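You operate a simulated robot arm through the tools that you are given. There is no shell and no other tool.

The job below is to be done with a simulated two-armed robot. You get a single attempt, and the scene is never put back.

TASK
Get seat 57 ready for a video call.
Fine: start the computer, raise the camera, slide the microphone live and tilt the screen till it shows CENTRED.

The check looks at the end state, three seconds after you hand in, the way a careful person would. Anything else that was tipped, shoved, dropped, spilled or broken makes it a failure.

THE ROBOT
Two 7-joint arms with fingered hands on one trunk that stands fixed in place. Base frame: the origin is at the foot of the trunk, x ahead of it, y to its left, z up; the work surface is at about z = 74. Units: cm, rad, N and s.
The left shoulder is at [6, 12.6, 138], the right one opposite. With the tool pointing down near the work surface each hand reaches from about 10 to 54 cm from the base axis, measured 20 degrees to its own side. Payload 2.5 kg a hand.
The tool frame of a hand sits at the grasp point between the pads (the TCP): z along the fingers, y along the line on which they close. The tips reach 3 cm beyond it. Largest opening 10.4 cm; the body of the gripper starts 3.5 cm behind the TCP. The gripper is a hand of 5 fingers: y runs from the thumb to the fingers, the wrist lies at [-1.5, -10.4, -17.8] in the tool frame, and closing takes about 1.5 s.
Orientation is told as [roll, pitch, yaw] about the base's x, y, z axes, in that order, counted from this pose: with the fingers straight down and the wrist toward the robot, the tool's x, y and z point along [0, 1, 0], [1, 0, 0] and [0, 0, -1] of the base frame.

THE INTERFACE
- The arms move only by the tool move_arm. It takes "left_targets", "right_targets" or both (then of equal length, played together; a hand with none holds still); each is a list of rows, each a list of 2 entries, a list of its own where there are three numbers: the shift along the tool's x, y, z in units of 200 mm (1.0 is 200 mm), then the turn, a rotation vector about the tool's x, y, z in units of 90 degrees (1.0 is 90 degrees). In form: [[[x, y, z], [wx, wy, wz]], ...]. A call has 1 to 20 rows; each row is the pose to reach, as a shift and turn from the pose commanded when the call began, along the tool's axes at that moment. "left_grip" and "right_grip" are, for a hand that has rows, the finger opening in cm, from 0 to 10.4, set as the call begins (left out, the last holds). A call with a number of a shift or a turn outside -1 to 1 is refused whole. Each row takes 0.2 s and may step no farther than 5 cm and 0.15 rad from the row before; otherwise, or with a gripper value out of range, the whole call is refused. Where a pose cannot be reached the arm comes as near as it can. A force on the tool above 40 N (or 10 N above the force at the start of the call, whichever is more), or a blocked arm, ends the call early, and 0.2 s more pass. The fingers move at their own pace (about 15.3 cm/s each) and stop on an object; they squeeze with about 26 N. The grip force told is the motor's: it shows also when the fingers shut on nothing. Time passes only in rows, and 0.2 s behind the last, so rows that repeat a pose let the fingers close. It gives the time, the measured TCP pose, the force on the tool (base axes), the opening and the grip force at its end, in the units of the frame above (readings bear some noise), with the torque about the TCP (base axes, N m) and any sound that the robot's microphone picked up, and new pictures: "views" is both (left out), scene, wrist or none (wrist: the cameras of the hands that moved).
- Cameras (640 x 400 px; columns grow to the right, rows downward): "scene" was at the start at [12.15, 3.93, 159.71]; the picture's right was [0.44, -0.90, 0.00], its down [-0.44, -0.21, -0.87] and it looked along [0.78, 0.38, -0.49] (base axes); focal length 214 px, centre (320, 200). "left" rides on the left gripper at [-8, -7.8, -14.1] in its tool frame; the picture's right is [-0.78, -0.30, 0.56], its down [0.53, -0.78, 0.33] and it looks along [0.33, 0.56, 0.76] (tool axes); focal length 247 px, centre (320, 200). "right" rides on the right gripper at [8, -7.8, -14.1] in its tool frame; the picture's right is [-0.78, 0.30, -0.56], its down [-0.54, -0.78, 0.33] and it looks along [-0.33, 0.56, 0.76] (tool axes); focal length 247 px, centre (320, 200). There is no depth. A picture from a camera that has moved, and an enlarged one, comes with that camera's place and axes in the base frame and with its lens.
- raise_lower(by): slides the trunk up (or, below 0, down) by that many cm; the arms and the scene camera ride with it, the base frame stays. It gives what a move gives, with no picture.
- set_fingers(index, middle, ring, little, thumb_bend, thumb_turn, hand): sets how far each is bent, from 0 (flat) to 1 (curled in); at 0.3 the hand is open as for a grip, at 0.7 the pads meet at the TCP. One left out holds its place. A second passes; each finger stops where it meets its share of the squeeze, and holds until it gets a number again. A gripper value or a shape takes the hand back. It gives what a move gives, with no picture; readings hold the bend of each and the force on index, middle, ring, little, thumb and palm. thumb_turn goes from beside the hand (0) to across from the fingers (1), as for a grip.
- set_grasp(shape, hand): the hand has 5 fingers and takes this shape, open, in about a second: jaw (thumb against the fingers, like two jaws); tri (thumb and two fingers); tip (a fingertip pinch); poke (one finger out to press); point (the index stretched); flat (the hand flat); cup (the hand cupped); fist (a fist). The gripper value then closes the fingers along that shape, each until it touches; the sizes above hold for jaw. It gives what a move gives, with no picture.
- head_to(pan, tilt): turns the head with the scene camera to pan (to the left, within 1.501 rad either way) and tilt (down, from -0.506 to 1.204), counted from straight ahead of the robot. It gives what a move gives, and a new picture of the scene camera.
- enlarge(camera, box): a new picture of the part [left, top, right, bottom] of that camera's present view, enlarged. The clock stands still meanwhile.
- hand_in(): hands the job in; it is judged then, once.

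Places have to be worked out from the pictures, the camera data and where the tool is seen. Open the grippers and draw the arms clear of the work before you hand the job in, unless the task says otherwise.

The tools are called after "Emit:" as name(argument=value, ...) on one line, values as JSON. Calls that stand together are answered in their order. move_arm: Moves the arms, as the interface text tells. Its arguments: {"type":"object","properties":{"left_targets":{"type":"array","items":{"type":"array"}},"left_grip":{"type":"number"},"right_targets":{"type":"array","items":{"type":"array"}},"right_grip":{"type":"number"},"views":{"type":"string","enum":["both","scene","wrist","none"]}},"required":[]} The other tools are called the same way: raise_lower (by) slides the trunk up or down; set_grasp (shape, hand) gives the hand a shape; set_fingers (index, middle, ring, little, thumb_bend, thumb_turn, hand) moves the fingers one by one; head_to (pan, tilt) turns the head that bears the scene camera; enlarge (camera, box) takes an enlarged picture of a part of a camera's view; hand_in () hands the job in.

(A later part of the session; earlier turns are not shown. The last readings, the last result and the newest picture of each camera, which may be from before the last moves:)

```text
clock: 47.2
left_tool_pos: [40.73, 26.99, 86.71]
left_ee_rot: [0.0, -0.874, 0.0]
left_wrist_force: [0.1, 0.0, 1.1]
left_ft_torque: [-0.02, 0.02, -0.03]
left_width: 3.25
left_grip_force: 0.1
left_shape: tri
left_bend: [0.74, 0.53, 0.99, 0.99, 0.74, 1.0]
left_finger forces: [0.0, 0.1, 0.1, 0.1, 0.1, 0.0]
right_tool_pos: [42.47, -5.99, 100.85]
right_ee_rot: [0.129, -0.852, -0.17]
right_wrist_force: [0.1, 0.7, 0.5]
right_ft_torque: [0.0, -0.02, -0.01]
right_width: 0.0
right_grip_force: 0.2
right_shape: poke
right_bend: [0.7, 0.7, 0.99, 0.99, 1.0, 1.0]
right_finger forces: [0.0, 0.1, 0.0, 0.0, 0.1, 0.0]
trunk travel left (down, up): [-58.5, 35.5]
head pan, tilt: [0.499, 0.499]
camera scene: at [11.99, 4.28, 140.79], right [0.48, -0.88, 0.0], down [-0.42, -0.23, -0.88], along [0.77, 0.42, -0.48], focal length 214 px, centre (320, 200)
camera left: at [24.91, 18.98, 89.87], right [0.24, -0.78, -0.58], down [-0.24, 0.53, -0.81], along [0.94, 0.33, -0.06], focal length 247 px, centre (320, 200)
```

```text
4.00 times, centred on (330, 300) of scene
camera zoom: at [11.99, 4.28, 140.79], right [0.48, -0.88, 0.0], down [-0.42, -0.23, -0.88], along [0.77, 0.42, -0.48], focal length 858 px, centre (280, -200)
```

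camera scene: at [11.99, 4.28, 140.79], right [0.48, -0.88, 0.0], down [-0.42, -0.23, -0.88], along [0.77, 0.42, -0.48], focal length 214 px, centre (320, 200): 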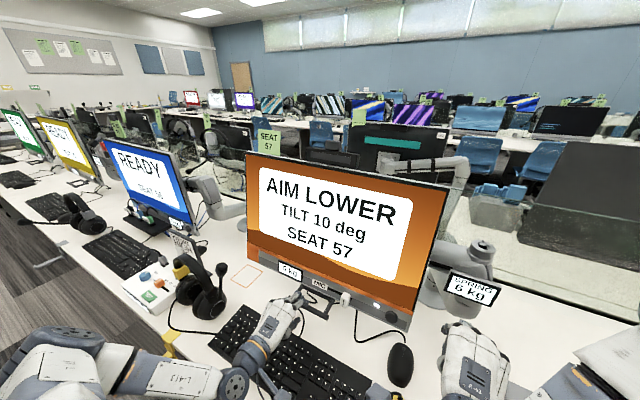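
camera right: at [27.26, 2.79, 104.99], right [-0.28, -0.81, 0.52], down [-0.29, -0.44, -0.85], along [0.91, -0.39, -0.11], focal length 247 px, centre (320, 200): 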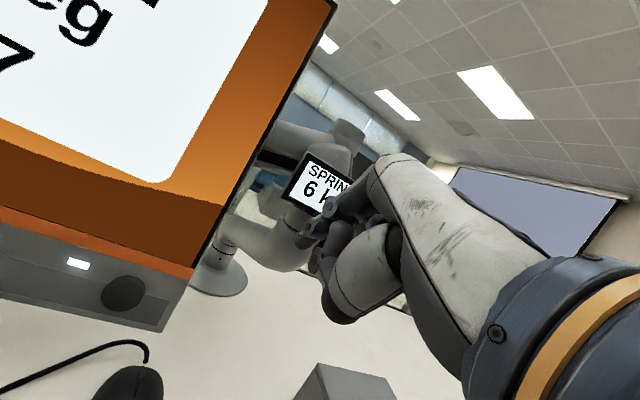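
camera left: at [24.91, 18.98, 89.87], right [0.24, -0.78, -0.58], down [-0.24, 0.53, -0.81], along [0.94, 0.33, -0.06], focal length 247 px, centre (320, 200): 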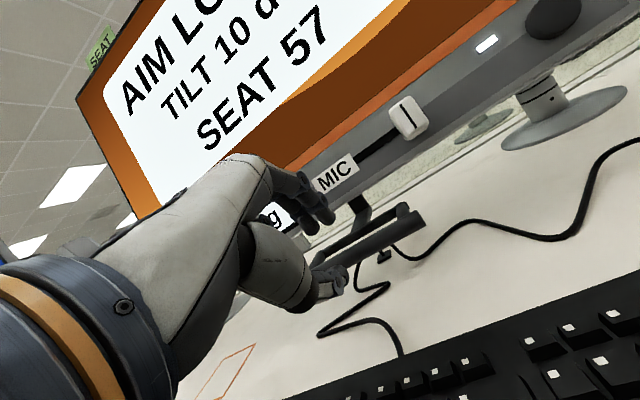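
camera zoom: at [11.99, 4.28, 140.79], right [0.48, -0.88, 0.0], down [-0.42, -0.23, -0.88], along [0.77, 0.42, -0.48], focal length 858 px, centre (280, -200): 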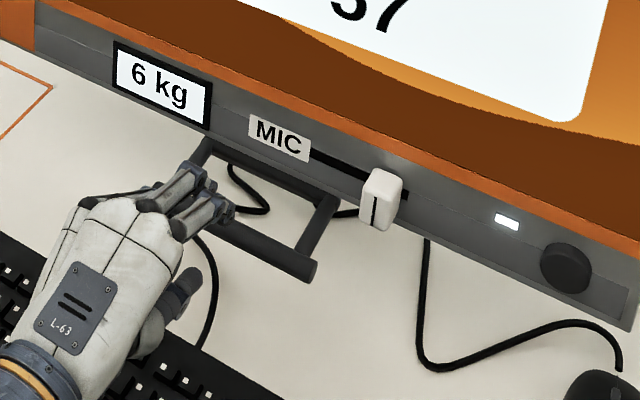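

Rechecking, the bar is at (45.4, ~26.9, 82.7), and the gap to the inner bar is narrow, so I'll let the tips reach only about 1 cm past the bar. I'll advance 4.1 cm along the finger direction.

Emit:
move_arm(left_targets=[[[0, 0, 0.06], [0, 0, 0]], [[0, 0, 0.12], [0, 0, 0]], [[0, 0, 0.17], [0, 0, 0]], [[0, 0, 0.205], [0, 0, 0]]], views="wrist")

Emit:
enlarge(camera="left", box=[240, 150, 480, 300])

Emit:
enlarge(camera="scene", box=[250, 250, 410, 350])

```text
clock: 48.2
left_tool_pos: [43.81, 26.98, 84.01]
left_ee_rot: [0.001, -0.875, -0.002]
left_wrist_force: [-0.7, 0.1, -0.4]
left_ft_torque: [0.0, 0.02, -0.02]
left_width: 3.23
left_grip_force: 0.1
left_shape: tri
left_bend: [0.74, 0.53, 0.99, 0.99, 0.74, 1.0]
left_finger forces: [0.0, 0.0, 0.0, 0.0, 0.0, 0.0]
right_tool_pos: [42.5, -6.01, 100.94]
right_ee_rot: [0.128, -0.851, -0.169]
right_wrist_force: [0.2, 0.1, -0.1]
right_ft_torque: [0.01, 0.0, -0.01]
right_width: 0.01
right_grip_force: 0.1
right_shape: poke
right_bend: [0.7, 0.7, 0.99, 0.99, 1.0, 1.0]
right_finger forces: [0.0, 0.0, 0.0, 0.1, 0.0, 0.0]
trunk travel left (down, up): [-58.5, 35.5]
head pan, tilt: [0.499, 0.499]
camera left: at [28.12, 18.96, 87.26], right [0.24, -0.78, -0.58], down [-0.24, 0.53, -0.81], along [0.94, 0.33, -0.06], focal length 247 px, centre (320, 200)
```

left: 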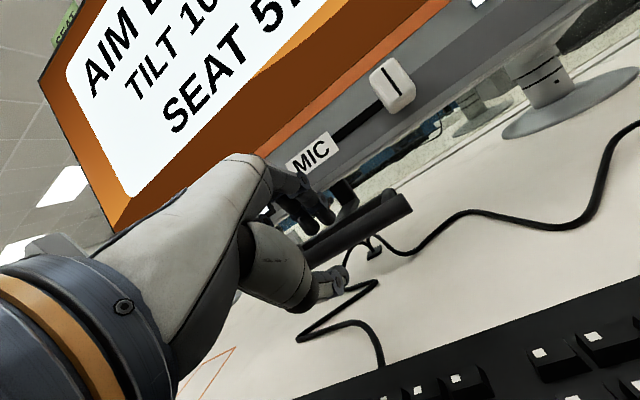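

```text
2.67 times, centred on (360, 225) of left
camera zoom: at [28.12, 18.96, 87.26], right [0.24, -0.78, -0.58], down [-0.24, 0.53, -0.81], along [0.94, 0.33, -0.06], focal length 659 px, centre (213, 133)
```

zoom: 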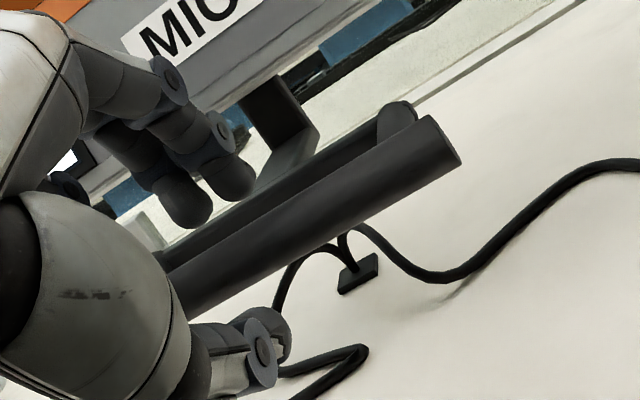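

```text
4.00 times, centred on (330, 300) of scene
camera zoom: at [11.99, 4.29, 140.79], right [0.48, -0.88, 0.0], down [-0.42, -0.23, -0.88], along [0.77, 0.42, -0.48], focal length 858 px, centre (280, -200)
```

zoom: 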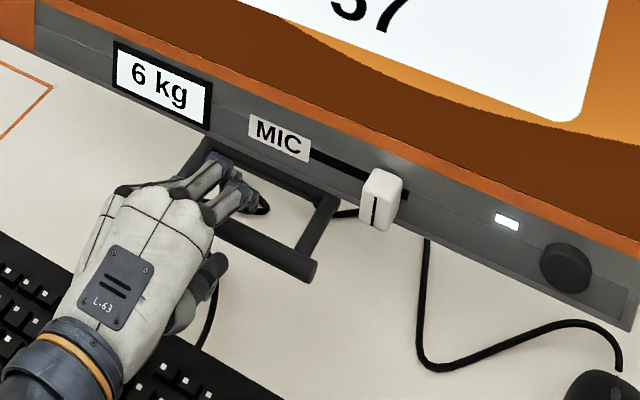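

The bar now lies between the two fingers above and the thumb below, with no contact yet. I'll close the grip on it and hold.

Emit:
move_arm(left_targets=[[[0, 0, 0], [0, 0, 0]], [[0, 0, 0], [0, 0, 0]], [[0, 0, 0], [0, 0, 0]], [[0, 0, 0], [0, 0, 0]], [[0, 0, 0], [0, 0, 0]], [[0, 0, 0], [0, 0, 0]]], left_grip=0, views="wrist")

Emit:
enlarge(camera="left", box=[240, 150, 480, 300])

Emit:
enlarge(camera="scene", box=[230, 140, 460, 340])

```text
clock: 49.6
left_tool_pos: [43.84, 27.1, 84.19]
left_ee_rot: [0.0, -0.874, 0.0]
left_wrist_force: [-1.1, 0.1, 1.0]
left_ft_torque: [0.0, -0.03, 0.03]
left_width: 0.99
left_grip_force: 25.5
left_shape: tri
left_bend: [0.72, 0.65, 1.0, 1.0, 0.74, 1.0]
left_finger forces: [12.0, 10.5, 0.1, 0.0, 22.2, 0.1]
right_tool_pos: [42.56, -6.05, 101.01]
right_ee_rot: [0.128, -0.851, -0.169]
right_wrist_force: [0.2, 0.5, 0.1]
right_ft_torque: [-0.01, 0.04, -0.02]
right_width: 0.03
right_grip_force: 0.0
right_shape: poke
right_bend: [0.7, 0.7, 0.99, 0.99, 1.0, 1.0]
right_finger forces: [0.0, 0.0, 0.0, 0.0, 0.0, 0.0]
trunk travel left (down, up): [-58.5, 35.5]
head pan, tilt: [0.499, 0.499]
camera left: at [28.08, 18.96, 87.28], right [0.24, -0.78, -0.58], down [-0.24, 0.53, -0.81], along [0.94, 0.33, -0.06], focal length 247 px, centre (320, 200)
```

left: 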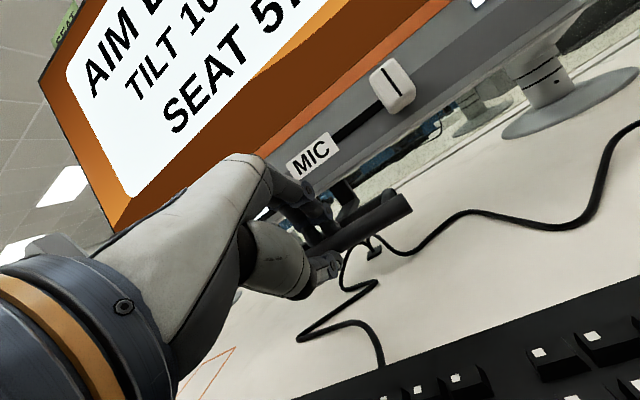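

```text
2.67 times, centred on (360, 225) of left
camera zoom: at [28.08, 18.96, 87.28], right [0.24, -0.78, -0.58], down [-0.24, 0.53, -0.81], along [0.94, 0.33, -0.06], focal length 659 px, centre (213, 133)
```

zoom: 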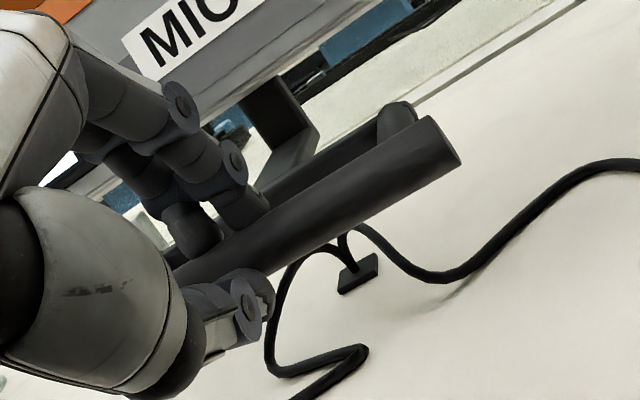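

```text
2.00 times, centred on (345, 240) of scene
camera zoom: at [11.97, 4.28, 140.79], right [0.48, -0.88, 0.0], down [-0.42, -0.23, -0.88], along [0.77, 0.42, -0.48], focal length 429 px, centre (270, 120)
```

zoom: 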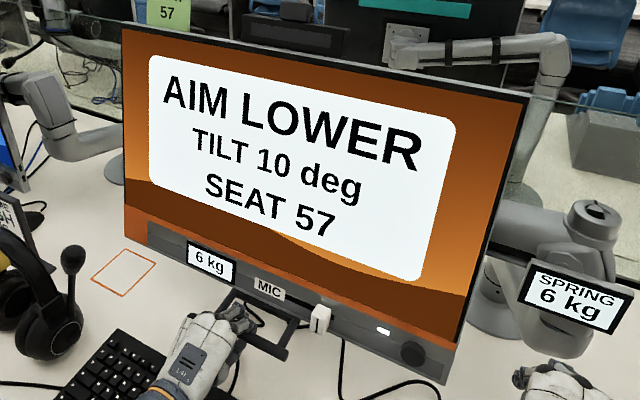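

The grip is firm at about 22 N. I'll push the handle forward and slightly down by about 1.2 cm in small steps, and watch the tilt readout.

Emit:
move_arm(left_targets=[[[0, 0.0058, 0.0147], [0, 0, 0]], [[0, 0.0116, 0.0295], [0, 0, 0]], [[0, 0.0174, 0.0442], [0, 0, 0]], [[0, 0.0232, 0.0589], [0, 0, 0]]], views="none")

Emit:
enlarge(camera="scene", box=[230, 140, 460, 340])

```text
clock: 50.6
left_tool_pos: [44.44, 26.88, 83.19]
left_ee_rot: [0.0, -0.854, -0.005]
left_wrist_force: [-24.4, 4.6, 3.1]
left_ft_torque: [0.01, 0.48, 0.12]
left_width: 1.21
left_grip_force: 26.3
left_shape: tri
left_bend: [0.72, 0.72, 1.0, 1.0, 0.73, 1.0]
left_finger forces: [11.2, 8.8, 0.0, 0.1, 34.3, 0.0]
right_tool_pos: [42.49, -5.9, 101.08]
right_ee_rot: [0.13, -0.853, -0.171]
right_wrist_force: [1.1, -0.2, -0.1]
right_ft_torque: [0.0, 0.03, 0.0]
right_width: 0.01
right_grip_force: 0.0
right_shape: poke
right_bend: [0.7, 0.7, 0.99, 0.99, 1.0, 1.0]
right_finger forces: [0.0, 0.0, 0.0, 0.0, 0.0, 0.1]
trunk travel left (down, up): [-58.5, 35.5]
head pan, tilt: [0.499, 0.499]
stopped in row 4 (left hand): the force on the tool passed its limit at 42 N (the readings are from after the stop); the commanded pose is now the measured one
```

```text
2.00 times, centred on (345, 240) of scene
camera zoom: at [11.81, 4.32, 140.8], right [0.48, -0.88, 0.0], down [-0.42, -0.23, -0.88], along [0.77, 0.42, -0.48], focal length 429 px, centre (270, 120)
```

zoom: 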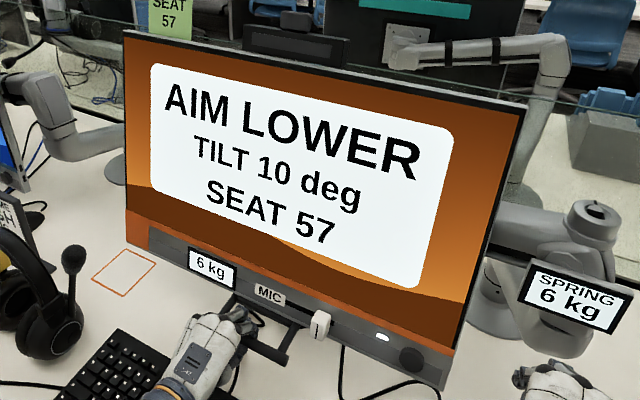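

The force spiked to 42 N with almost no forward motion, and the readout is still 10 deg. The handle mainly went down about 1 cm with the monitor. I'll look closely at the handle grip before pushing again.

Emit:
enlarge(camera="left", box=[240, 150, 480, 300])

Emit:
enlarge(camera="left", box=[280, 0, 640, 225])

Emit:
enlarge(camera="scene", box=[280, 260, 400, 335])

```text
2.67 times, centred on (360, 225) of left
camera zoom: at [28.66, 18.91, 86.58], right [0.22, -0.78, -0.59], down [-0.26, 0.54, -0.8], along [0.94, 0.33, -0.08], focal length 659 px, centre (213, 133)
```

zoom: 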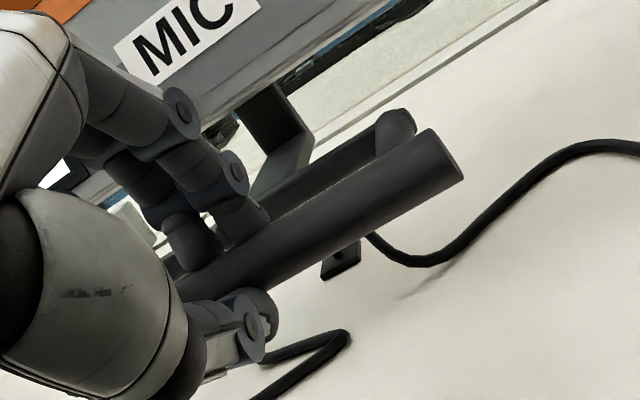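

```text
1.78 times, centred on (460, 112) of left
camera zoom: at [28.66, 18.91, 86.58], right [0.22, -0.78, -0.59], down [-0.26, 0.54, -0.8], along [0.94, 0.33, -0.08], focal length 439 px, centre (71, 356)
```

zoom: 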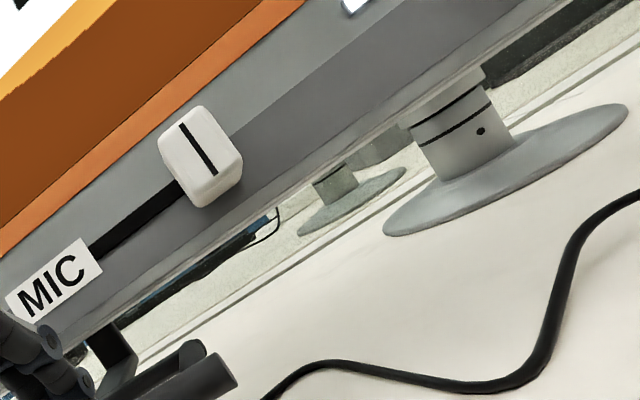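

```text
5.33 times, centred on (340, 298) of scene
camera zoom: at [11.81, 4.32, 140.8], right [0.48, -0.88, 0.0], down [-0.42, -0.23, -0.88], along [0.77, 0.42, -0.48], focal length 1144 px, centre (213, -320)
```

zoom: 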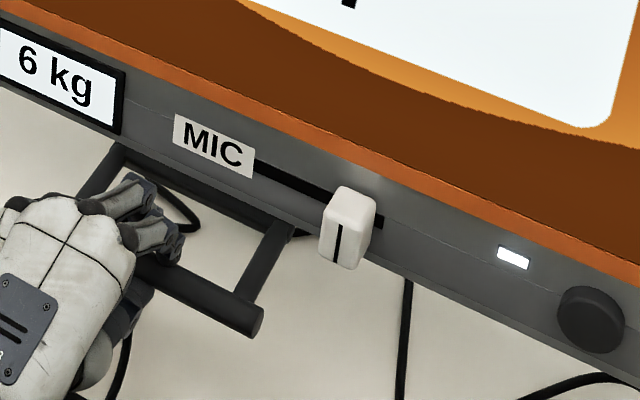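

The grip still looks sound. I'll push purely forward (+x) in small steps and compare the displacement with the force and the tilt reading.

Emit:
move_arm(left_targets=[[[0, 0.0064, 0.0077], [0, 0, 0]], [[0, 0.0128, 0.0154], [0, 0, 0]], [[0, 0.0192, 0.023], [0, 0, 0]]], views="none")

Emit:
enlarge(camera="scene", box=[230, 140, 460, 340])

```text
clock: 51.2
left_tool_pos: [44.57, 26.84, 82.93]
left_ee_rot: [0.0, -0.849, -0.008]
left_wrist_force: [-24.0, 6.1, 4.3]
left_ft_torque: [0.04, 0.48, 0.14]
left_width: 1.22
left_grip_force: 26.4
left_shape: tri
left_bend: [0.72, 0.72, 1.0, 1.0, 0.73, 1.0]
left_finger forces: [11.3, 9.0, 0.1, 0.1, 33.1, 0.0]
right_tool_pos: [42.38, -5.91, 101.14]
right_ee_rot: [0.131, -0.853, -0.17]
right_wrist_force: [0.0, 0.1, -1.1]
right_ft_torque: [0.02, 0.0, 0.01]
right_width: 0.0
right_grip_force: 0.0
right_shape: poke
right_bend: [0.7, 0.7, 0.99, 0.99, 1.0, 1.0]
right_finger forces: [0.0, 0.0, 0.0, 0.0, 0.1, 0.0]
trunk travel left (down, up): [-58.5, 35.5]
head pan, tilt: [0.499, 0.499]
stopped in row 3 (left hand): the force on the tool passed its limit at 42 N (the readings are from after the stop); the commanded pose is now the measured one
```

```text
2.00 times, centred on (345, 240) of scene
camera zoom: at [11.79, 4.31, 140.81], right [0.48, -0.88, 0.0], down [-0.42, -0.23, -0.88], along [0.77, 0.42, -0.48], focal length 429 px, centre (270, 120)
```

zoom: 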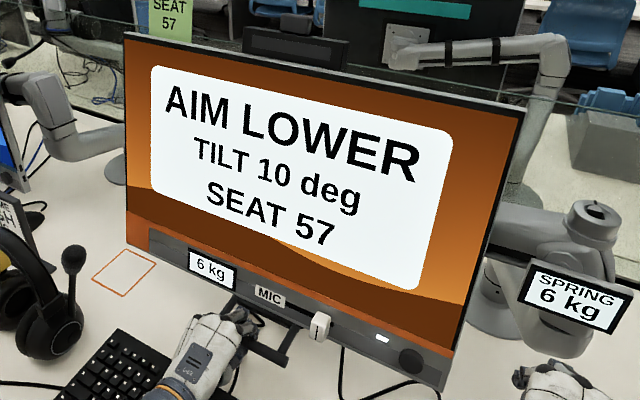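

The push stalls around 40 N with the bar barely moving. I'll ramp up more gently with 1 mm steps, in case the spikes are only transients, along the arc direction the handle should follow (forward and slightly down).

Emit:
move_arm(left_targets=[[[0, 0.0015, 0.0048], [0, 0, 0]], [[0, 0.003, 0.0096], [0, 0, 0]], [[0, 0.0045, 0.0144], [0, 0, 0]], [[0, 0.006, 0.0192], [0, 0, 0]], [[0, 0.0075, 0.024], [0, 0, 0]], [[0, 0.009, 0.0288], [0, 0, 0]]], views="none")

Emit:
enlarge(camera="scene", box=[230, 140, 460, 340])

```text
clock: 52.6
left_tool_pos: [45.1, 26.66, 82.82]
left_ee_rot: [-0.001, -0.851, -0.007]
left_wrist_force: [-26.6, 4.7, -2.2]
left_ft_torque: [0.04, 0.61, 0.11]
left_width: 1.22
left_grip_force: 25.9
left_shape: tri
left_bend: [0.73, 0.73, 1.0, 1.0, 0.71, 1.0]
left_finger forces: [7.1, 7.1, 0.1, 0.1, 29.3, 0.1]
right_tool_pos: [42.38, -5.92, 101.11]
right_ee_rot: [0.13, -0.853, -0.167]
right_wrist_force: [0.1, 0.3, -0.8]
right_ft_torque: [0.03, 0.01, -0.03]
right_width: 0.0
right_grip_force: 0.0
right_shape: poke
right_bend: [0.7, 0.7, 0.99, 0.99, 1.0, 1.0]
right_finger forces: [0.0, 0.0, 0.1, 0.0, 0.1, 0.0]
trunk travel left (down, up): [-58.5, 35.5]
head pan, tilt: [0.499, 0.499]
```

```text
2.00 times, centred on (345, 240) of scene
camera zoom: at [11.75, 4.34, 140.8], right [0.48, -0.88, 0.0], down [-0.42, -0.23, -0.88], along [0.77, 0.42, -0.48], focal length 429 px, centre (270, 120)
```

zoom: 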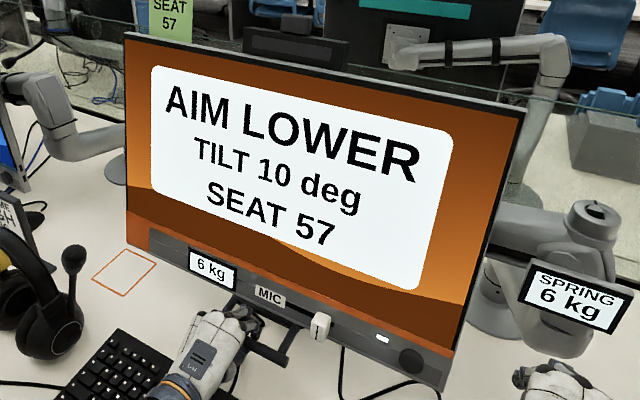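

The TCP advanced 0.5 cm at about 27 N, but the readout hasn't changed. I need to check whether the bar itself moved or is just slipping deeper into the grip.

Emit:
enlarge(camera="left", box=[240, 150, 480, 300])

Emit:
enlarge(camera="scene", box=[280, 260, 400, 335])

Emit:
enlarge(camera="scene", box=[240, 145, 340, 207])

```text
2.67 times, centred on (360, 225) of left
camera zoom: at [29.48, 18.81, 86.25], right [0.22, -0.78, -0.59], down [-0.26, 0.54, -0.8], along [0.94, 0.33, -0.08], focal length 659 px, centre (213, 133)
```

zoom: 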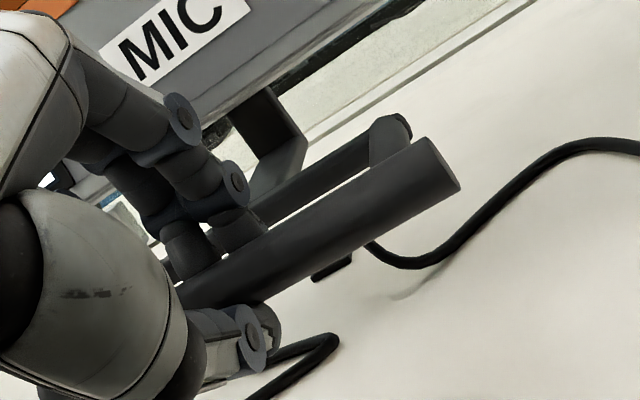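

```text
5.33 times, centred on (340, 298) of scene
camera zoom: at [11.75, 4.34, 140.8], right [0.48, -0.88, 0.0], down [-0.42, -0.23, -0.88], along [0.77, 0.42, -0.48], focal length 1144 px, centre (213, -320)
```

zoom: 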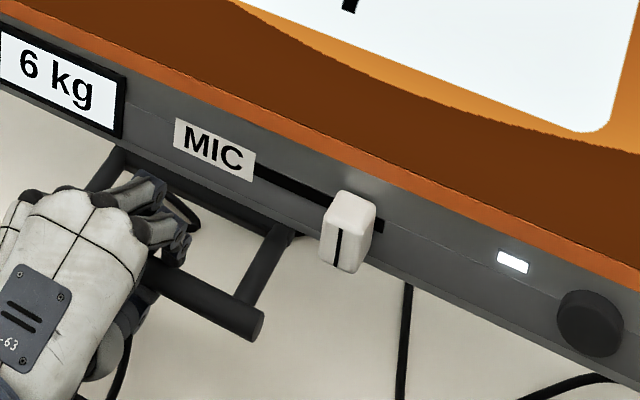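

```text
6.40 times, centred on (290, 176) of scene
camera zoom: at [11.75, 4.34, 140.8], right [0.48, -0.88, 0.0], down [-0.42, -0.23, -0.88], along [0.77, 0.42, -0.48], focal length 1373 px, centre (512, 354)
```

zoom: 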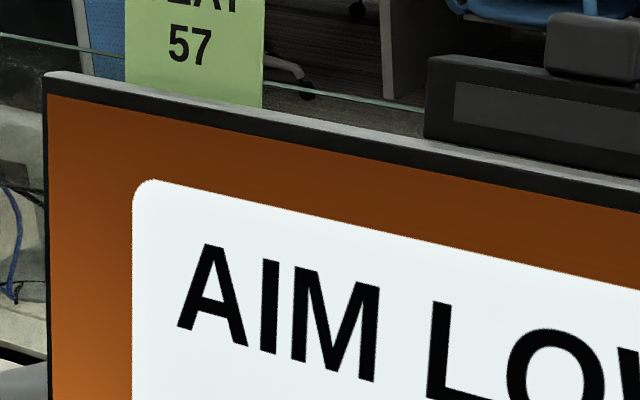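

In the close-ups the handle hasn't moved and the fingers simply slid along the bar, so the hinge resists more than this grip can transmit. I'll ease off the push to a neutral force, then give a very small pull to learn whether the hinge moves in the other direction.

Emit:
move_arm(left_targets=[[[0, -0.008, -0.01], [0, 0, 0]], [[0, -0.016, -0.02], [0, 0, 0]], [[0, -0.024, -0.03], [0, 0, 0]]], views="none")

Emit:
enlarge(camera="scene", box=[230, 140, 460, 340])

```text
clock: 53.5
left_tool_pos: [44.84, 26.79, 83.08]
left_ee_rot: [-0.002, -0.859, -0.006]
left_wrist_force: [-0.3, -0.4, -3.4]
left_ft_torque: [0.0, -0.02, 0.01]
left_width: 1.01
left_grip_force: 25.8
left_shape: tri
left_bend: [0.72, 0.73, 1.0, 1.0, 0.71, 1.0]
left_finger forces: [10.7, 10.8, 0.0, 0.0, 27.5, 0.0]
right_tool_pos: [42.59, -5.89, 100.91]
right_ee_rot: [0.127, -0.852, -0.17]
right_wrist_force: [-0.3, -0.8, 0.0]
right_ft_torque: [0.03, 0.0, 0.0]
right_width: 0.0
right_grip_force: 0.2
right_shape: poke
right_bend: [0.7, 0.7, 0.99, 0.99, 1.0, 1.0]
right_finger forces: [0.1, 0.0, 0.1, 0.1, 0.1, 0.0]
trunk travel left (down, up): [-58.5, 35.5]
head pan, tilt: [0.499, 0.499]
```

```text
2.00 times, centred on (345, 240) of scene
camera zoom: at [12.03, 4.3, 140.78], right [0.48, -0.88, 0.0], down [-0.42, -0.23, -0.88], along [0.77, 0.42, -0.48], focal length 429 px, centre (270, 120)
```

zoom: 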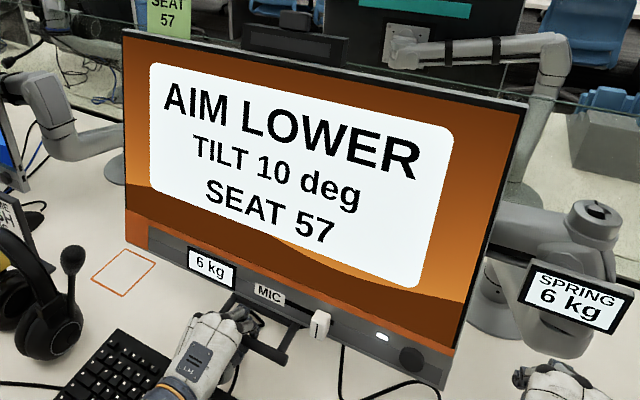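

The force is back to neutral. The handle may belong to the fixed arm head and not to the tilting panel, so I'll let go of it, back off, and try pushing the panel's lower edge directly with a fist.

Emit:
move_arm(left_targets=[[[0, 0, 0], [0, 0, 0]], [[0, 0, 0], [0, 0, 0]], [[0, 0, -0.05], [0, 0, 0]], [[0, 0, -0.13], [0, 0, 0]], [[0, 0.02, -0.24], [0, 0, 0]], [[0, 0.06, -0.36], [0, 0, 0]]], left_grip=3.2, views="both")

Emit:
enlarge(camera="left", box=[260, 120, 540, 295])

Emit:
enlarge(camera="scene", box=[250, 250, 410, 350])

```text
clock: 54.9
left_tool_pos: [39.98, 26.89, 88.57]
left_ee_rot: [-0.001, -0.853, -0.007]
left_wrist_force: [0.1, -0.1, 1.0]
left_ft_torque: [-0.02, 0.02, 0.0]
left_width: 3.21
left_grip_force: 0.0
left_shape: tri
left_bend: [0.74, 0.53, 0.99, 0.99, 0.74, 1.0]
left_finger forces: [0.1, 0.0, 0.0, 0.0, 0.1, 0.0]
right_tool_pos: [42.49, -6.02, 100.99]
right_ee_rot: [0.13, -0.852, -0.17]
right_wrist_force: [-0.1, -0.5, 0.1]
right_ft_torque: [0.0, 0.0, -0.02]
right_width: 0.01
right_grip_force: 0.2
right_shape: poke
right_bend: [0.7, 0.7, 0.99, 0.99, 1.0, 1.0]
right_finger forces: [0.1, 0.0, 0.0, 0.0, 0.0, 0.0]
trunk travel left (down, up): [-58.5, 35.5]
head pan, tilt: [0.499, 0.499]
camera scene: at [11.98, 4.28, 140.79], right [0.48, -0.88, 0.0], down [-0.42, -0.23, -0.88], along [0.77, 0.42, -0.48], focal length 214 px, centre (320, 200)
camera left: at [24.27, 18.93, 91.98], right [0.22, -0.78, -0.59], down [-0.26, 0.54, -0.8], along [0.94, 0.33, -0.08], focal length 247 px, centre (320, 200)
```

scene: 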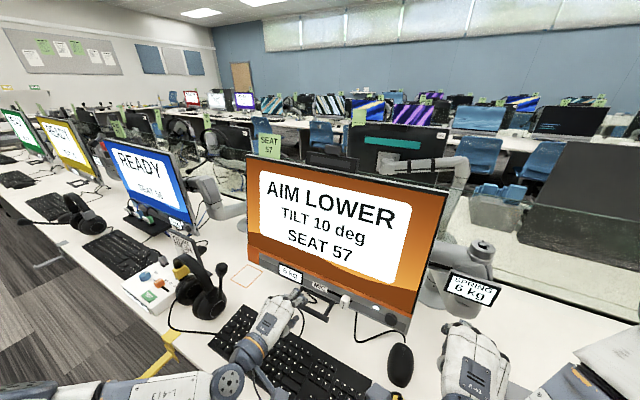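
left: 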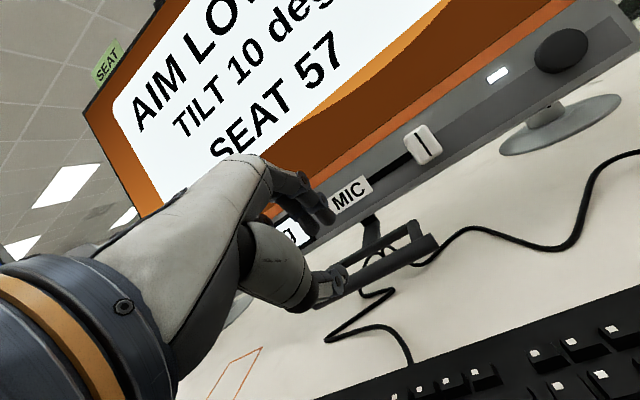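

```text
2.29 times, centred on (400, 208) of left
camera zoom: at [24.27, 18.93, 91.98], right [0.22, -0.78, -0.59], down [-0.26, 0.54, -0.8], along [0.94, 0.33, -0.08], focal length 564 px, centre (137, 183)
```

zoom: 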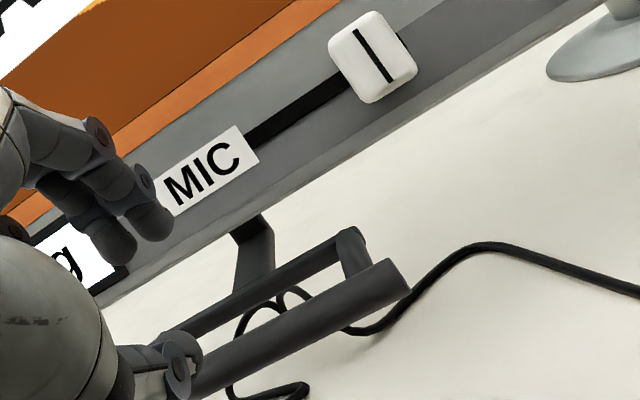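

```text
4.00 times, centred on (330, 300) of scene
camera zoom: at [11.98, 4.28, 140.79], right [0.48, -0.88, 0.0], down [-0.42, -0.23, -0.88], along [0.77, 0.42, -0.48], focal length 858 px, centre (280, -200)
```

zoom: 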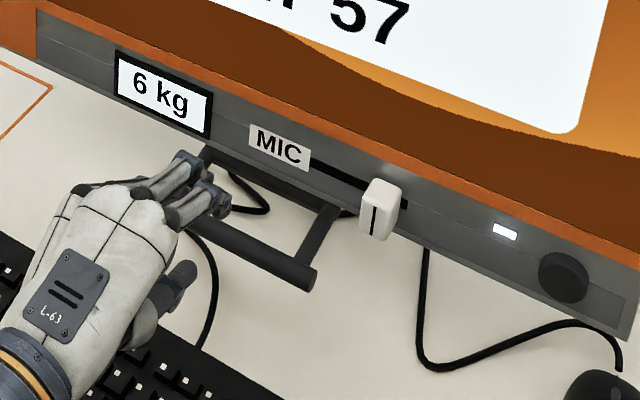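

The hand is clear of the handle. I'll make a left fist and see where its front face sits.

Emit:
set_grasp(hand="left", shape="fist")

Emit:
enlarge(camera="left", box=[160, 100, 480, 300])

Emit:
enlarge(camera="scene", box=[200, 260, 360, 360])

```text
clock: 55.8
left_tool_pos: [39.98, 26.75, 88.61]
left_ee_rot: [0.0, -0.854, -0.006]
left_wrist_force: [-0.9, -0.4, 0.0]
left_ft_torque: [0.02, 0.0, -0.03]
left_width: 0.0
left_grip_force: 0.1
left_shape: fist
left_bend: [1.0, 1.0, 1.0, 1.0, 0.86, 0.85]
left_finger forces: [0.0, 0.0, 0.0, 0.1, 0.0, 0.1]
right_tool_pos: [42.5, -6.0, 101.05]
right_ee_rot: [0.129, -0.851, -0.17]
right_wrist_force: [-0.6, -0.1, -0.1]
right_ft_torque: [0.02, -0.01, 0.01]
right_width: 0.01
right_grip_force: 0.1
right_shape: poke
right_bend: [0.7, 0.7, 0.99, 0.99, 1.0, 1.0]
right_finger forces: [0.1, 0.0, 0.1, 0.1, 0.0, 0.1]
trunk travel left (down, up): [-58.5, 35.5]
head pan, tilt: [0.499, 0.499]
```

```text
2.00 times, centred on (320, 200) of left
camera zoom: at [24.31, 18.94, 91.95], right [0.22, -0.78, -0.59], down [-0.26, 0.54, -0.8], along [0.94, 0.33, -0.08], focal length 494 px, centre (320, 200)
```

zoom: 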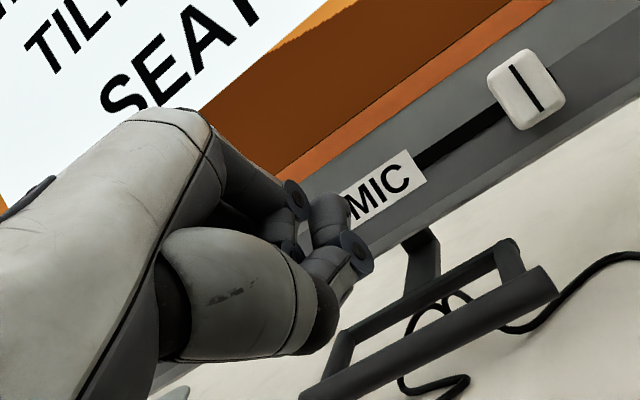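

```text
4.00 times, centred on (280, 310) of scene
camera zoom: at [11.99, 4.29, 140.79], right [0.48, -0.88, 0.0], down [-0.42, -0.23, -0.88], along [0.77, 0.42, -0.48], focal length 858 px, centre (480, -240)
```

zoom: 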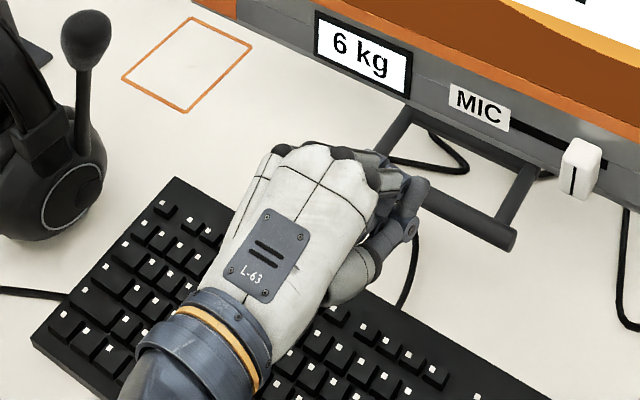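

The fist's front knuckles sit roughly 3.5 cm ahead of the TCP in x. I'll move it up to just short of the bezel between the labels, above the handle and well left of the MIC cap.

Emit:
move_arm(left_targets=[[[0, 0.04, 0.08], [0, 0, 0]], [[0, 0.08, 0.155], [0, 0, 0]], [[0, 0.115, 0.21], [0, 0, 0]]], views="none")

Emit:
enlarge(camera="left", box=[160, 100, 480, 300])

Emit:
enlarge(camera="scene", box=[220, 250, 380, 350])

```text
clock: 56.5
left_tool_pos: [44.55, 26.73, 87.54]
left_ee_rot: [0.001, -0.853, -0.005]
left_wrist_force: [0.2, -0.5, -0.3]
left_ft_torque: [-0.02, -0.03, 0.01]
left_width: 0.0
left_grip_force: 0.0
left_shape: fist
left_bend: [1.0, 1.0, 1.0, 1.0, 0.86, 0.85]
left_finger forces: [0.1, 0.0, 0.0, 0.1, 0.0, 0.0]
right_tool_pos: [42.53, -6.01, 100.91]
right_ee_rot: [0.129, -0.852, -0.169]
right_wrist_force: [0.2, -1.4, 0.6]
right_ft_torque: [-0.03, 0.04, -0.01]
right_width: 0.01
right_grip_force: 0.0
right_shape: poke
right_bend: [0.7, 0.7, 0.99, 0.99, 1.0, 1.0]
right_finger forces: [0.1, 0.0, 0.0, 0.0, 0.1, 0.1]
trunk travel left (down, up): [-58.5, 35.5]
head pan, tilt: [0.499, 0.499]
```

```text
2.00 times, centred on (320, 200) of left
camera zoom: at [28.93, 18.82, 90.88], right [0.22, -0.78, -0.59], down [-0.26, 0.54, -0.8], along [0.94, 0.33, -0.08], focal length 494 px, centre (320, 200)
```

zoom: 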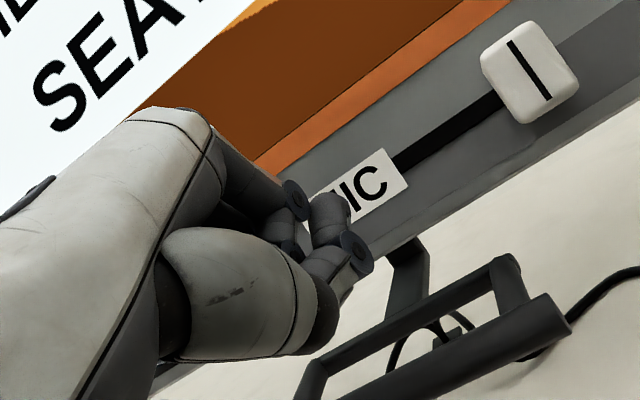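

```text
4.00 times, centred on (300, 300) of scene
camera zoom: at [11.99, 4.28, 140.79], right [0.48, -0.88, 0.0], down [-0.42, -0.23, -0.88], along [0.77, 0.42, -0.48], focal length 858 px, centre (400, -200)
```

zoom: 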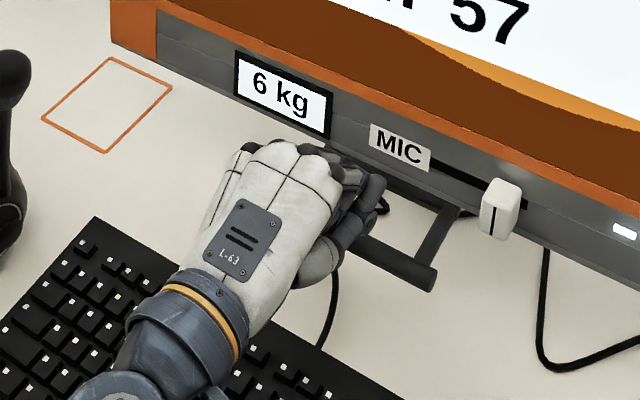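

The fist is lined up with the lower bezel. I'll press forward in 3 mm steps and read the force and the display.

Emit:
move_arm(left_targets=[[[0, 0.0099, 0.0113], [0, 0, 0]], [[0, 0.0197, 0.0226], [0, 0, 0]], [[0, 0.0296, 0.0339], [0, 0, 0]], [[0, 0.0395, 0.0452], [0, 0, 0]], [[0, 0.0494, 0.0565], [0, 0, 0]], [[0, 0.0592, 0.0679], [0, 0, 0]], [[0, 0.0691, 0.0792], [0, 0, 0]]], views="none")

Emit:
enlarge(camera="scene", box=[230, 140, 460, 340])

```text
clock: 58.1
left_tool_pos: [46.84, 26.83, 87.57]
left_ee_rot: [-0.001, -0.854, -0.008]
left_wrist_force: [-0.5, 0.0, -0.2]
left_ft_torque: [0.02, -0.01, 0.0]
left_width: 0.0
left_grip_force: 0.1
left_shape: fist
left_bend: [1.0, 1.0, 1.0, 1.0, 0.86, 0.85]
left_finger forces: [0.0, 0.0, 0.1, 0.1, 0.0, 0.1]
right_tool_pos: [42.6, -5.95, 100.95]
right_ee_rot: [0.129, -0.854, -0.169]
right_wrist_force: [0.0, 0.4, -0.3]
right_ft_torque: [-0.01, -0.02, 0.04]
right_width: 0.01
right_grip_force: 0.0
right_shape: poke
right_bend: [0.7, 0.7, 0.99, 0.99, 1.0, 1.0]
right_finger forces: [0.0, 0.1, 0.0, 0.0, 0.0, 0.0]
trunk travel left (down, up): [-58.5, 35.5]
head pan, tilt: [0.499, 0.499]
```

```text
2.00 times, centred on (345, 240) of scene
camera zoom: at [11.99, 4.28, 140.79], right [0.48, -0.88, 0.0], down [-0.42, -0.23, -0.88], along [0.77, 0.42, -0.48], focal length 429 px, centre (270, 120)
```

zoom: 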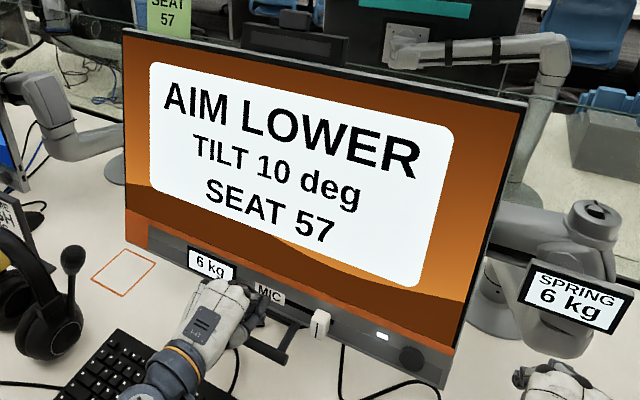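

No contact yet at TCP x=46.8. I'll continue forward in the same small steps until the bezel is felt.

Emit:
move_arm(left_targets=[[[0, 0.0099, 0.0113], [0, 0, 0]], [[0, 0.0197, 0.0226], [0, 0, 0]], [[0, 0.0296, 0.0339], [0, 0, 0]], [[0, 0.0395, 0.0452], [0, 0, 0]], [[0, 0.0494, 0.0565], [0, 0, 0]]], views="none")

Emit:
enlarge(camera="left", box=[160, 100, 480, 300])

Emit:
enlarge(camera="scene", box=[230, 140, 460, 340])

```text
clock: 59.4
left_tool_pos: [48.04, 26.62, 87.41]
left_ee_rot: [-0.001, -0.854, -0.006]
left_wrist_force: [-10.9, 0.5, -1.3]
left_ft_torque: [0.01, -0.13, -0.17]
left_width: 0.02
left_grip_force: 0.0
left_shape: fist
left_bend: [1.0, 1.0, 1.0, 1.0, 0.87, 0.85]
left_finger forces: [0.0, 0.0, 0.0, 0.1, 10.2, 0.0]
right_tool_pos: [42.44, -5.87, 101.02]
right_ee_rot: [0.129, -0.852, -0.168]
right_wrist_force: [1.1, -0.5, -0.3]
right_ft_torque: [0.02, -0.01, -0.02]
right_width: 0.0
right_grip_force: 0.1
right_shape: poke
right_bend: [0.7, 0.7, 0.99, 0.99, 1.0, 1.0]
right_finger forces: [0.0, 0.0, 0.0, 0.0, 0.1, 0.0]
trunk travel left (down, up): [-58.5, 35.5]
head pan, tilt: [0.499, 0.499]
```

```text
2.00 times, centred on (320, 200) of left
camera zoom: at [32.46, 18.86, 90.85], right [0.22, -0.78, -0.59], down [-0.26, 0.54, -0.8], along [0.94, 0.33, -0.08], focal length 494 px, centre (320, 200)
```

zoom: 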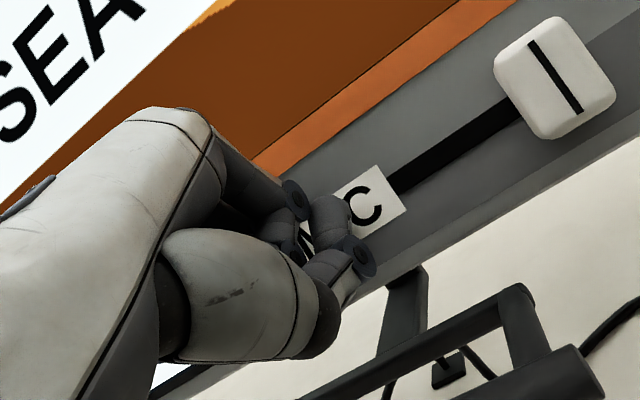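

```text
2.00 times, centred on (345, 240) of scene
camera zoom: at [11.91, 4.3, 140.79], right [0.48, -0.88, 0.0], down [-0.42, -0.23, -0.88], along [0.77, 0.42, -0.48], focal length 429 px, centre (270, 120)
```

zoom: 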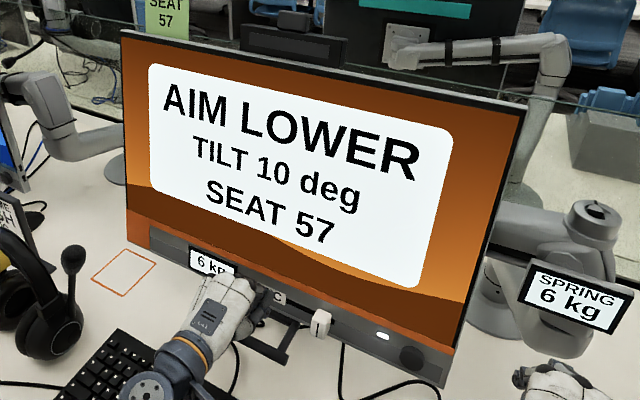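

The fist is now touching the bezel at 11 N with the tilt still at 10. I'll increase the push gradually in 1.5 mm steps.

Emit:
move_arm(left_targets=[[[0, 0.0049, 0.0057], [0, 0, 0]], [[0, 0.0099, 0.0113], [0, 0, 0]], [[0, 0.0148, 0.017], [0, 0, 0]], [[0, 0.0197, 0.0226], [0, 0, 0]], [[0, 0.0247, 0.0283], [0, 0, 0]], [[0, 0.0296, 0.0339], [0, 0, 0]]], views="none")

Emit:
enlarge(camera="scene", box=[230, 140, 460, 340])

```text
clock: 60.8
left_tool_pos: [49.19, 26.78, 87.52]
left_ee_rot: [0.0, -0.854, -0.007]
left_wrist_force: [-11.8, -1.0, -3.6]
left_ft_torque: [0.04, -0.03, -0.2]
left_width: 0.0
left_grip_force: 0.1
left_shape: fist
left_bend: [1.0, 1.0, 1.0, 1.0, 0.85, 0.85]
left_finger forces: [0.0, 0.1, 0.0, 0.1, 11.0, 0.1]
right_tool_pos: [42.35, -6.0, 101.09]
right_ee_rot: [0.13, -0.854, -0.17]
right_wrist_force: [0.5, 0.2, -0.5]
right_ft_torque: [-0.03, 0.01, 0.01]
right_width: 0.01
right_grip_force: 0.1
right_shape: poke
right_bend: [0.7, 0.7, 0.99, 0.99, 1.0, 1.0]
right_finger forces: [0.0, 0.1, 0.1, 0.1, 0.0, 0.0]
trunk travel left (down, up): [-58.5, 35.5]
head pan, tilt: [0.499, 0.499]
```

```text
2.00 times, centred on (345, 240) of scene
camera zoom: at [11.9, 4.3, 140.8], right [0.48, -0.88, 0.0], down [-0.42, -0.23, -0.88], along [0.77, 0.42, -0.48], focal length 429 px, centre (270, 120)
```

zoom: 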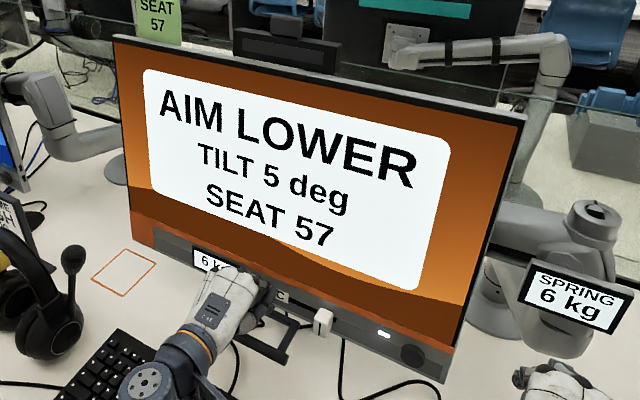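

The panel is tilting now: the readout dropped to 5 deg with only about 11 N. It still says AIM LOWER, so I'll continue in 1 mm steps and check often.

Emit:
move_arm(left_targets=[[[0, 0.0033, 0.0038], [0, 0, 0]], [[0, 0.0066, 0.0075], [0, 0, 0]], [[0, 0.0099, 0.0113], [0, 0, 0]]], views="none")

Emit:
enlarge(camera="scene", box=[230, 140, 460, 340])

```text
clock: 61.5
left_tool_pos: [49.54, 26.75, 87.63]
left_ee_rot: [0.0, -0.855, -0.006]
left_wrist_force: [-10.9, 0.3, -3.4]
left_ft_torque: [0.05, -0.05, -0.16]
left_width: 0.0
left_grip_force: 0.0
left_shape: fist
left_bend: [1.0, 1.0, 1.0, 1.0, 0.84, 0.85]
left_finger forces: [0.0, 0.0, 0.1, 0.0, 11.3, 0.0]
right_tool_pos: [42.45, -5.9, 101.01]
right_ee_rot: [0.128, -0.853, -0.169]
right_wrist_force: [0.0, 0.3, 0.3]
right_ft_torque: [0.03, 0.01, -0.01]
right_width: 0.0
right_grip_force: 0.1
right_shape: poke
right_bend: [0.7, 0.7, 0.99, 0.99, 1.0, 1.0]
right_finger forces: [0.1, 0.1, 0.1, 0.1, 0.0, 0.1]
trunk travel left (down, up): [-58.5, 35.5]
head pan, tilt: [0.499, 0.499]
```

```text
2.00 times, centred on (345, 240) of scene
camera zoom: at [11.9, 4.31, 140.79], right [0.48, -0.88, 0.0], down [-0.42, -0.23, -0.88], along [0.77, 0.42, -0.48], focal length 429 px, centre (270, 120)
```

zoom: 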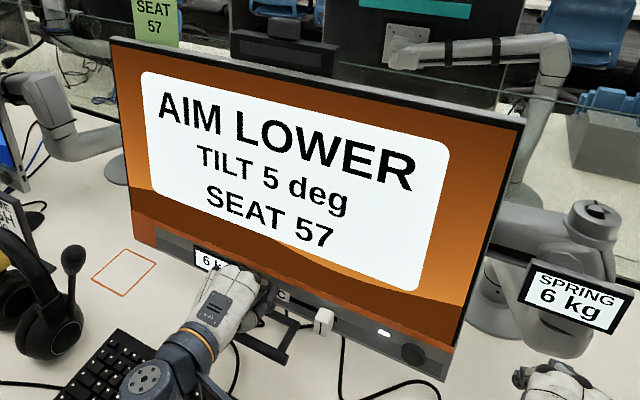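

It still shows 5 deg, so the readout may lag or be coarse. I'll nudge another 3 mm and wait a moment before reading it.

Emit:
move_arm(left_targets=[[[0, 0.0033, 0.0038], [0, 0, 0]], [[0, 0.0066, 0.0075], [0, 0, 0]], [[0, 0.0099, 0.0113], [0, 0, 0]], [[0, 0.0099, 0.0113], [0, 0, 0]], [[0, 0.0099, 0.0113], [0, 0, 0]]], views="none")

Emit:
enlarge(camera="scene", box=[230, 140, 460, 340])

```text
clock: 62.8
left_tool_pos: [49.67, 26.8, 87.57]
left_ee_rot: [0.001, -0.855, -0.005]
left_wrist_force: [-10.3, -0.1, -3.1]
left_ft_torque: [0.02, 0.04, -0.14]
left_width: 0.0
left_grip_force: 0.1
left_shape: fist
left_bend: [1.0, 1.0, 1.0, 1.0, 0.84, 0.85]
left_finger forces: [0.0, 0.0, 0.0, 0.0, 9.8, 0.0]
right_tool_pos: [42.47, -5.99, 100.91]
right_ee_rot: [0.128, -0.855, -0.17]
right_wrist_force: [0.4, 0.9, 0.3]
right_ft_torque: [0.0, -0.02, -0.02]
right_width: 0.0
right_grip_force: 0.1
right_shape: poke
right_bend: [0.7, 0.7, 0.99, 0.99, 1.0, 1.0]
right_finger forces: [0.0, 0.0, 0.0, 0.0, 0.0, 0.0]
trunk travel left (down, up): [-58.5, 35.5]
head pan, tilt: [0.499, 0.499]
```

```text
2.00 times, centred on (345, 240) of scene
camera zoom: at [11.91, 4.3, 140.8], right [0.48, -0.88, 0.0], down [-0.42, -0.23, -0.88], along [0.77, 0.42, -0.48], focal length 429 px, centre (270, 120)
```

zoom: 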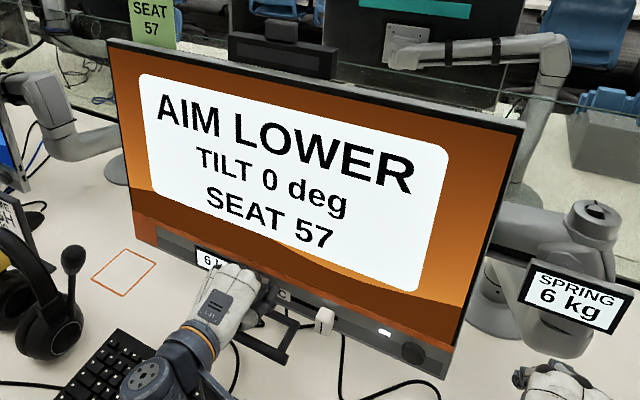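

The readout is now 0 deg, so it seems to step in fives, and it still says AIM LOWER. I'll continue gently.

Emit:
move_arm(left_targets=[[[0, 0.0033, 0.0038], [0, 0, 0]], [[0, 0.0066, 0.0075], [0, 0, 0]], [[0, 0.0099, 0.0113], [0, 0, 0]], [[0, 0.0099, 0.0113], [0, 0, 0]], [[0, 0.0099, 0.0113], [0, 0, 0]]], views="none")

Emit:
enlarge(camera="scene", box=[230, 140, 460, 340])

```text
clock: 64.0
left_tool_pos: [50.13, 26.94, 87.46]
left_ee_rot: [-0.001, -0.856, -0.004]
left_wrist_force: [-11.2, -0.1, -4.0]
left_ft_torque: [0.09, 0.02, -0.15]
left_width: 0.01
left_grip_force: 0.2
left_shape: fist
left_bend: [1.0, 1.0, 1.0, 1.0, 0.84, 0.85]
left_finger forces: [0.0, 0.0, 0.0, 0.0, 10.3, 0.1]
right_tool_pos: [42.5, -6.04, 100.98]
right_ee_rot: [0.129, -0.854, -0.168]
right_wrist_force: [-0.1, 0.4, 1.1]
right_ft_torque: [0.0, -0.02, -0.01]
right_width: 0.02
right_grip_force: 0.0
right_shape: poke
right_bend: [0.7, 0.7, 0.99, 0.99, 1.0, 1.0]
right_finger forces: [0.0, 0.0, 0.0, 0.0, 0.0, 0.0]
trunk travel left (down, up): [-58.5, 35.5]
head pan, tilt: [0.499, 0.499]
```

```text
2.00 times, centred on (345, 240) of scene
camera zoom: at [11.91, 4.3, 140.79], right [0.48, -0.88, 0.0], down [-0.42, -0.23, -0.88], along [0.77, 0.42, -0.48], focal length 429 px, centre (270, 120)
```

zoom: 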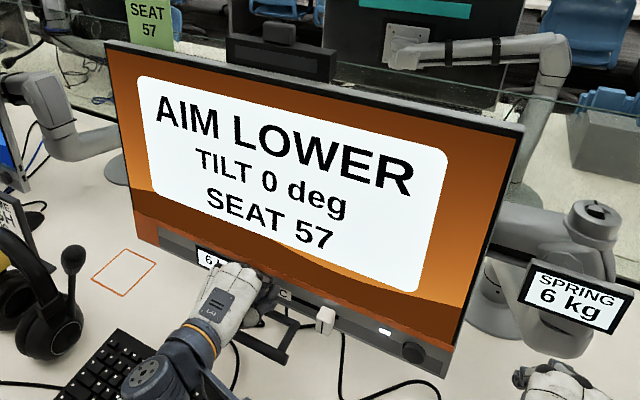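

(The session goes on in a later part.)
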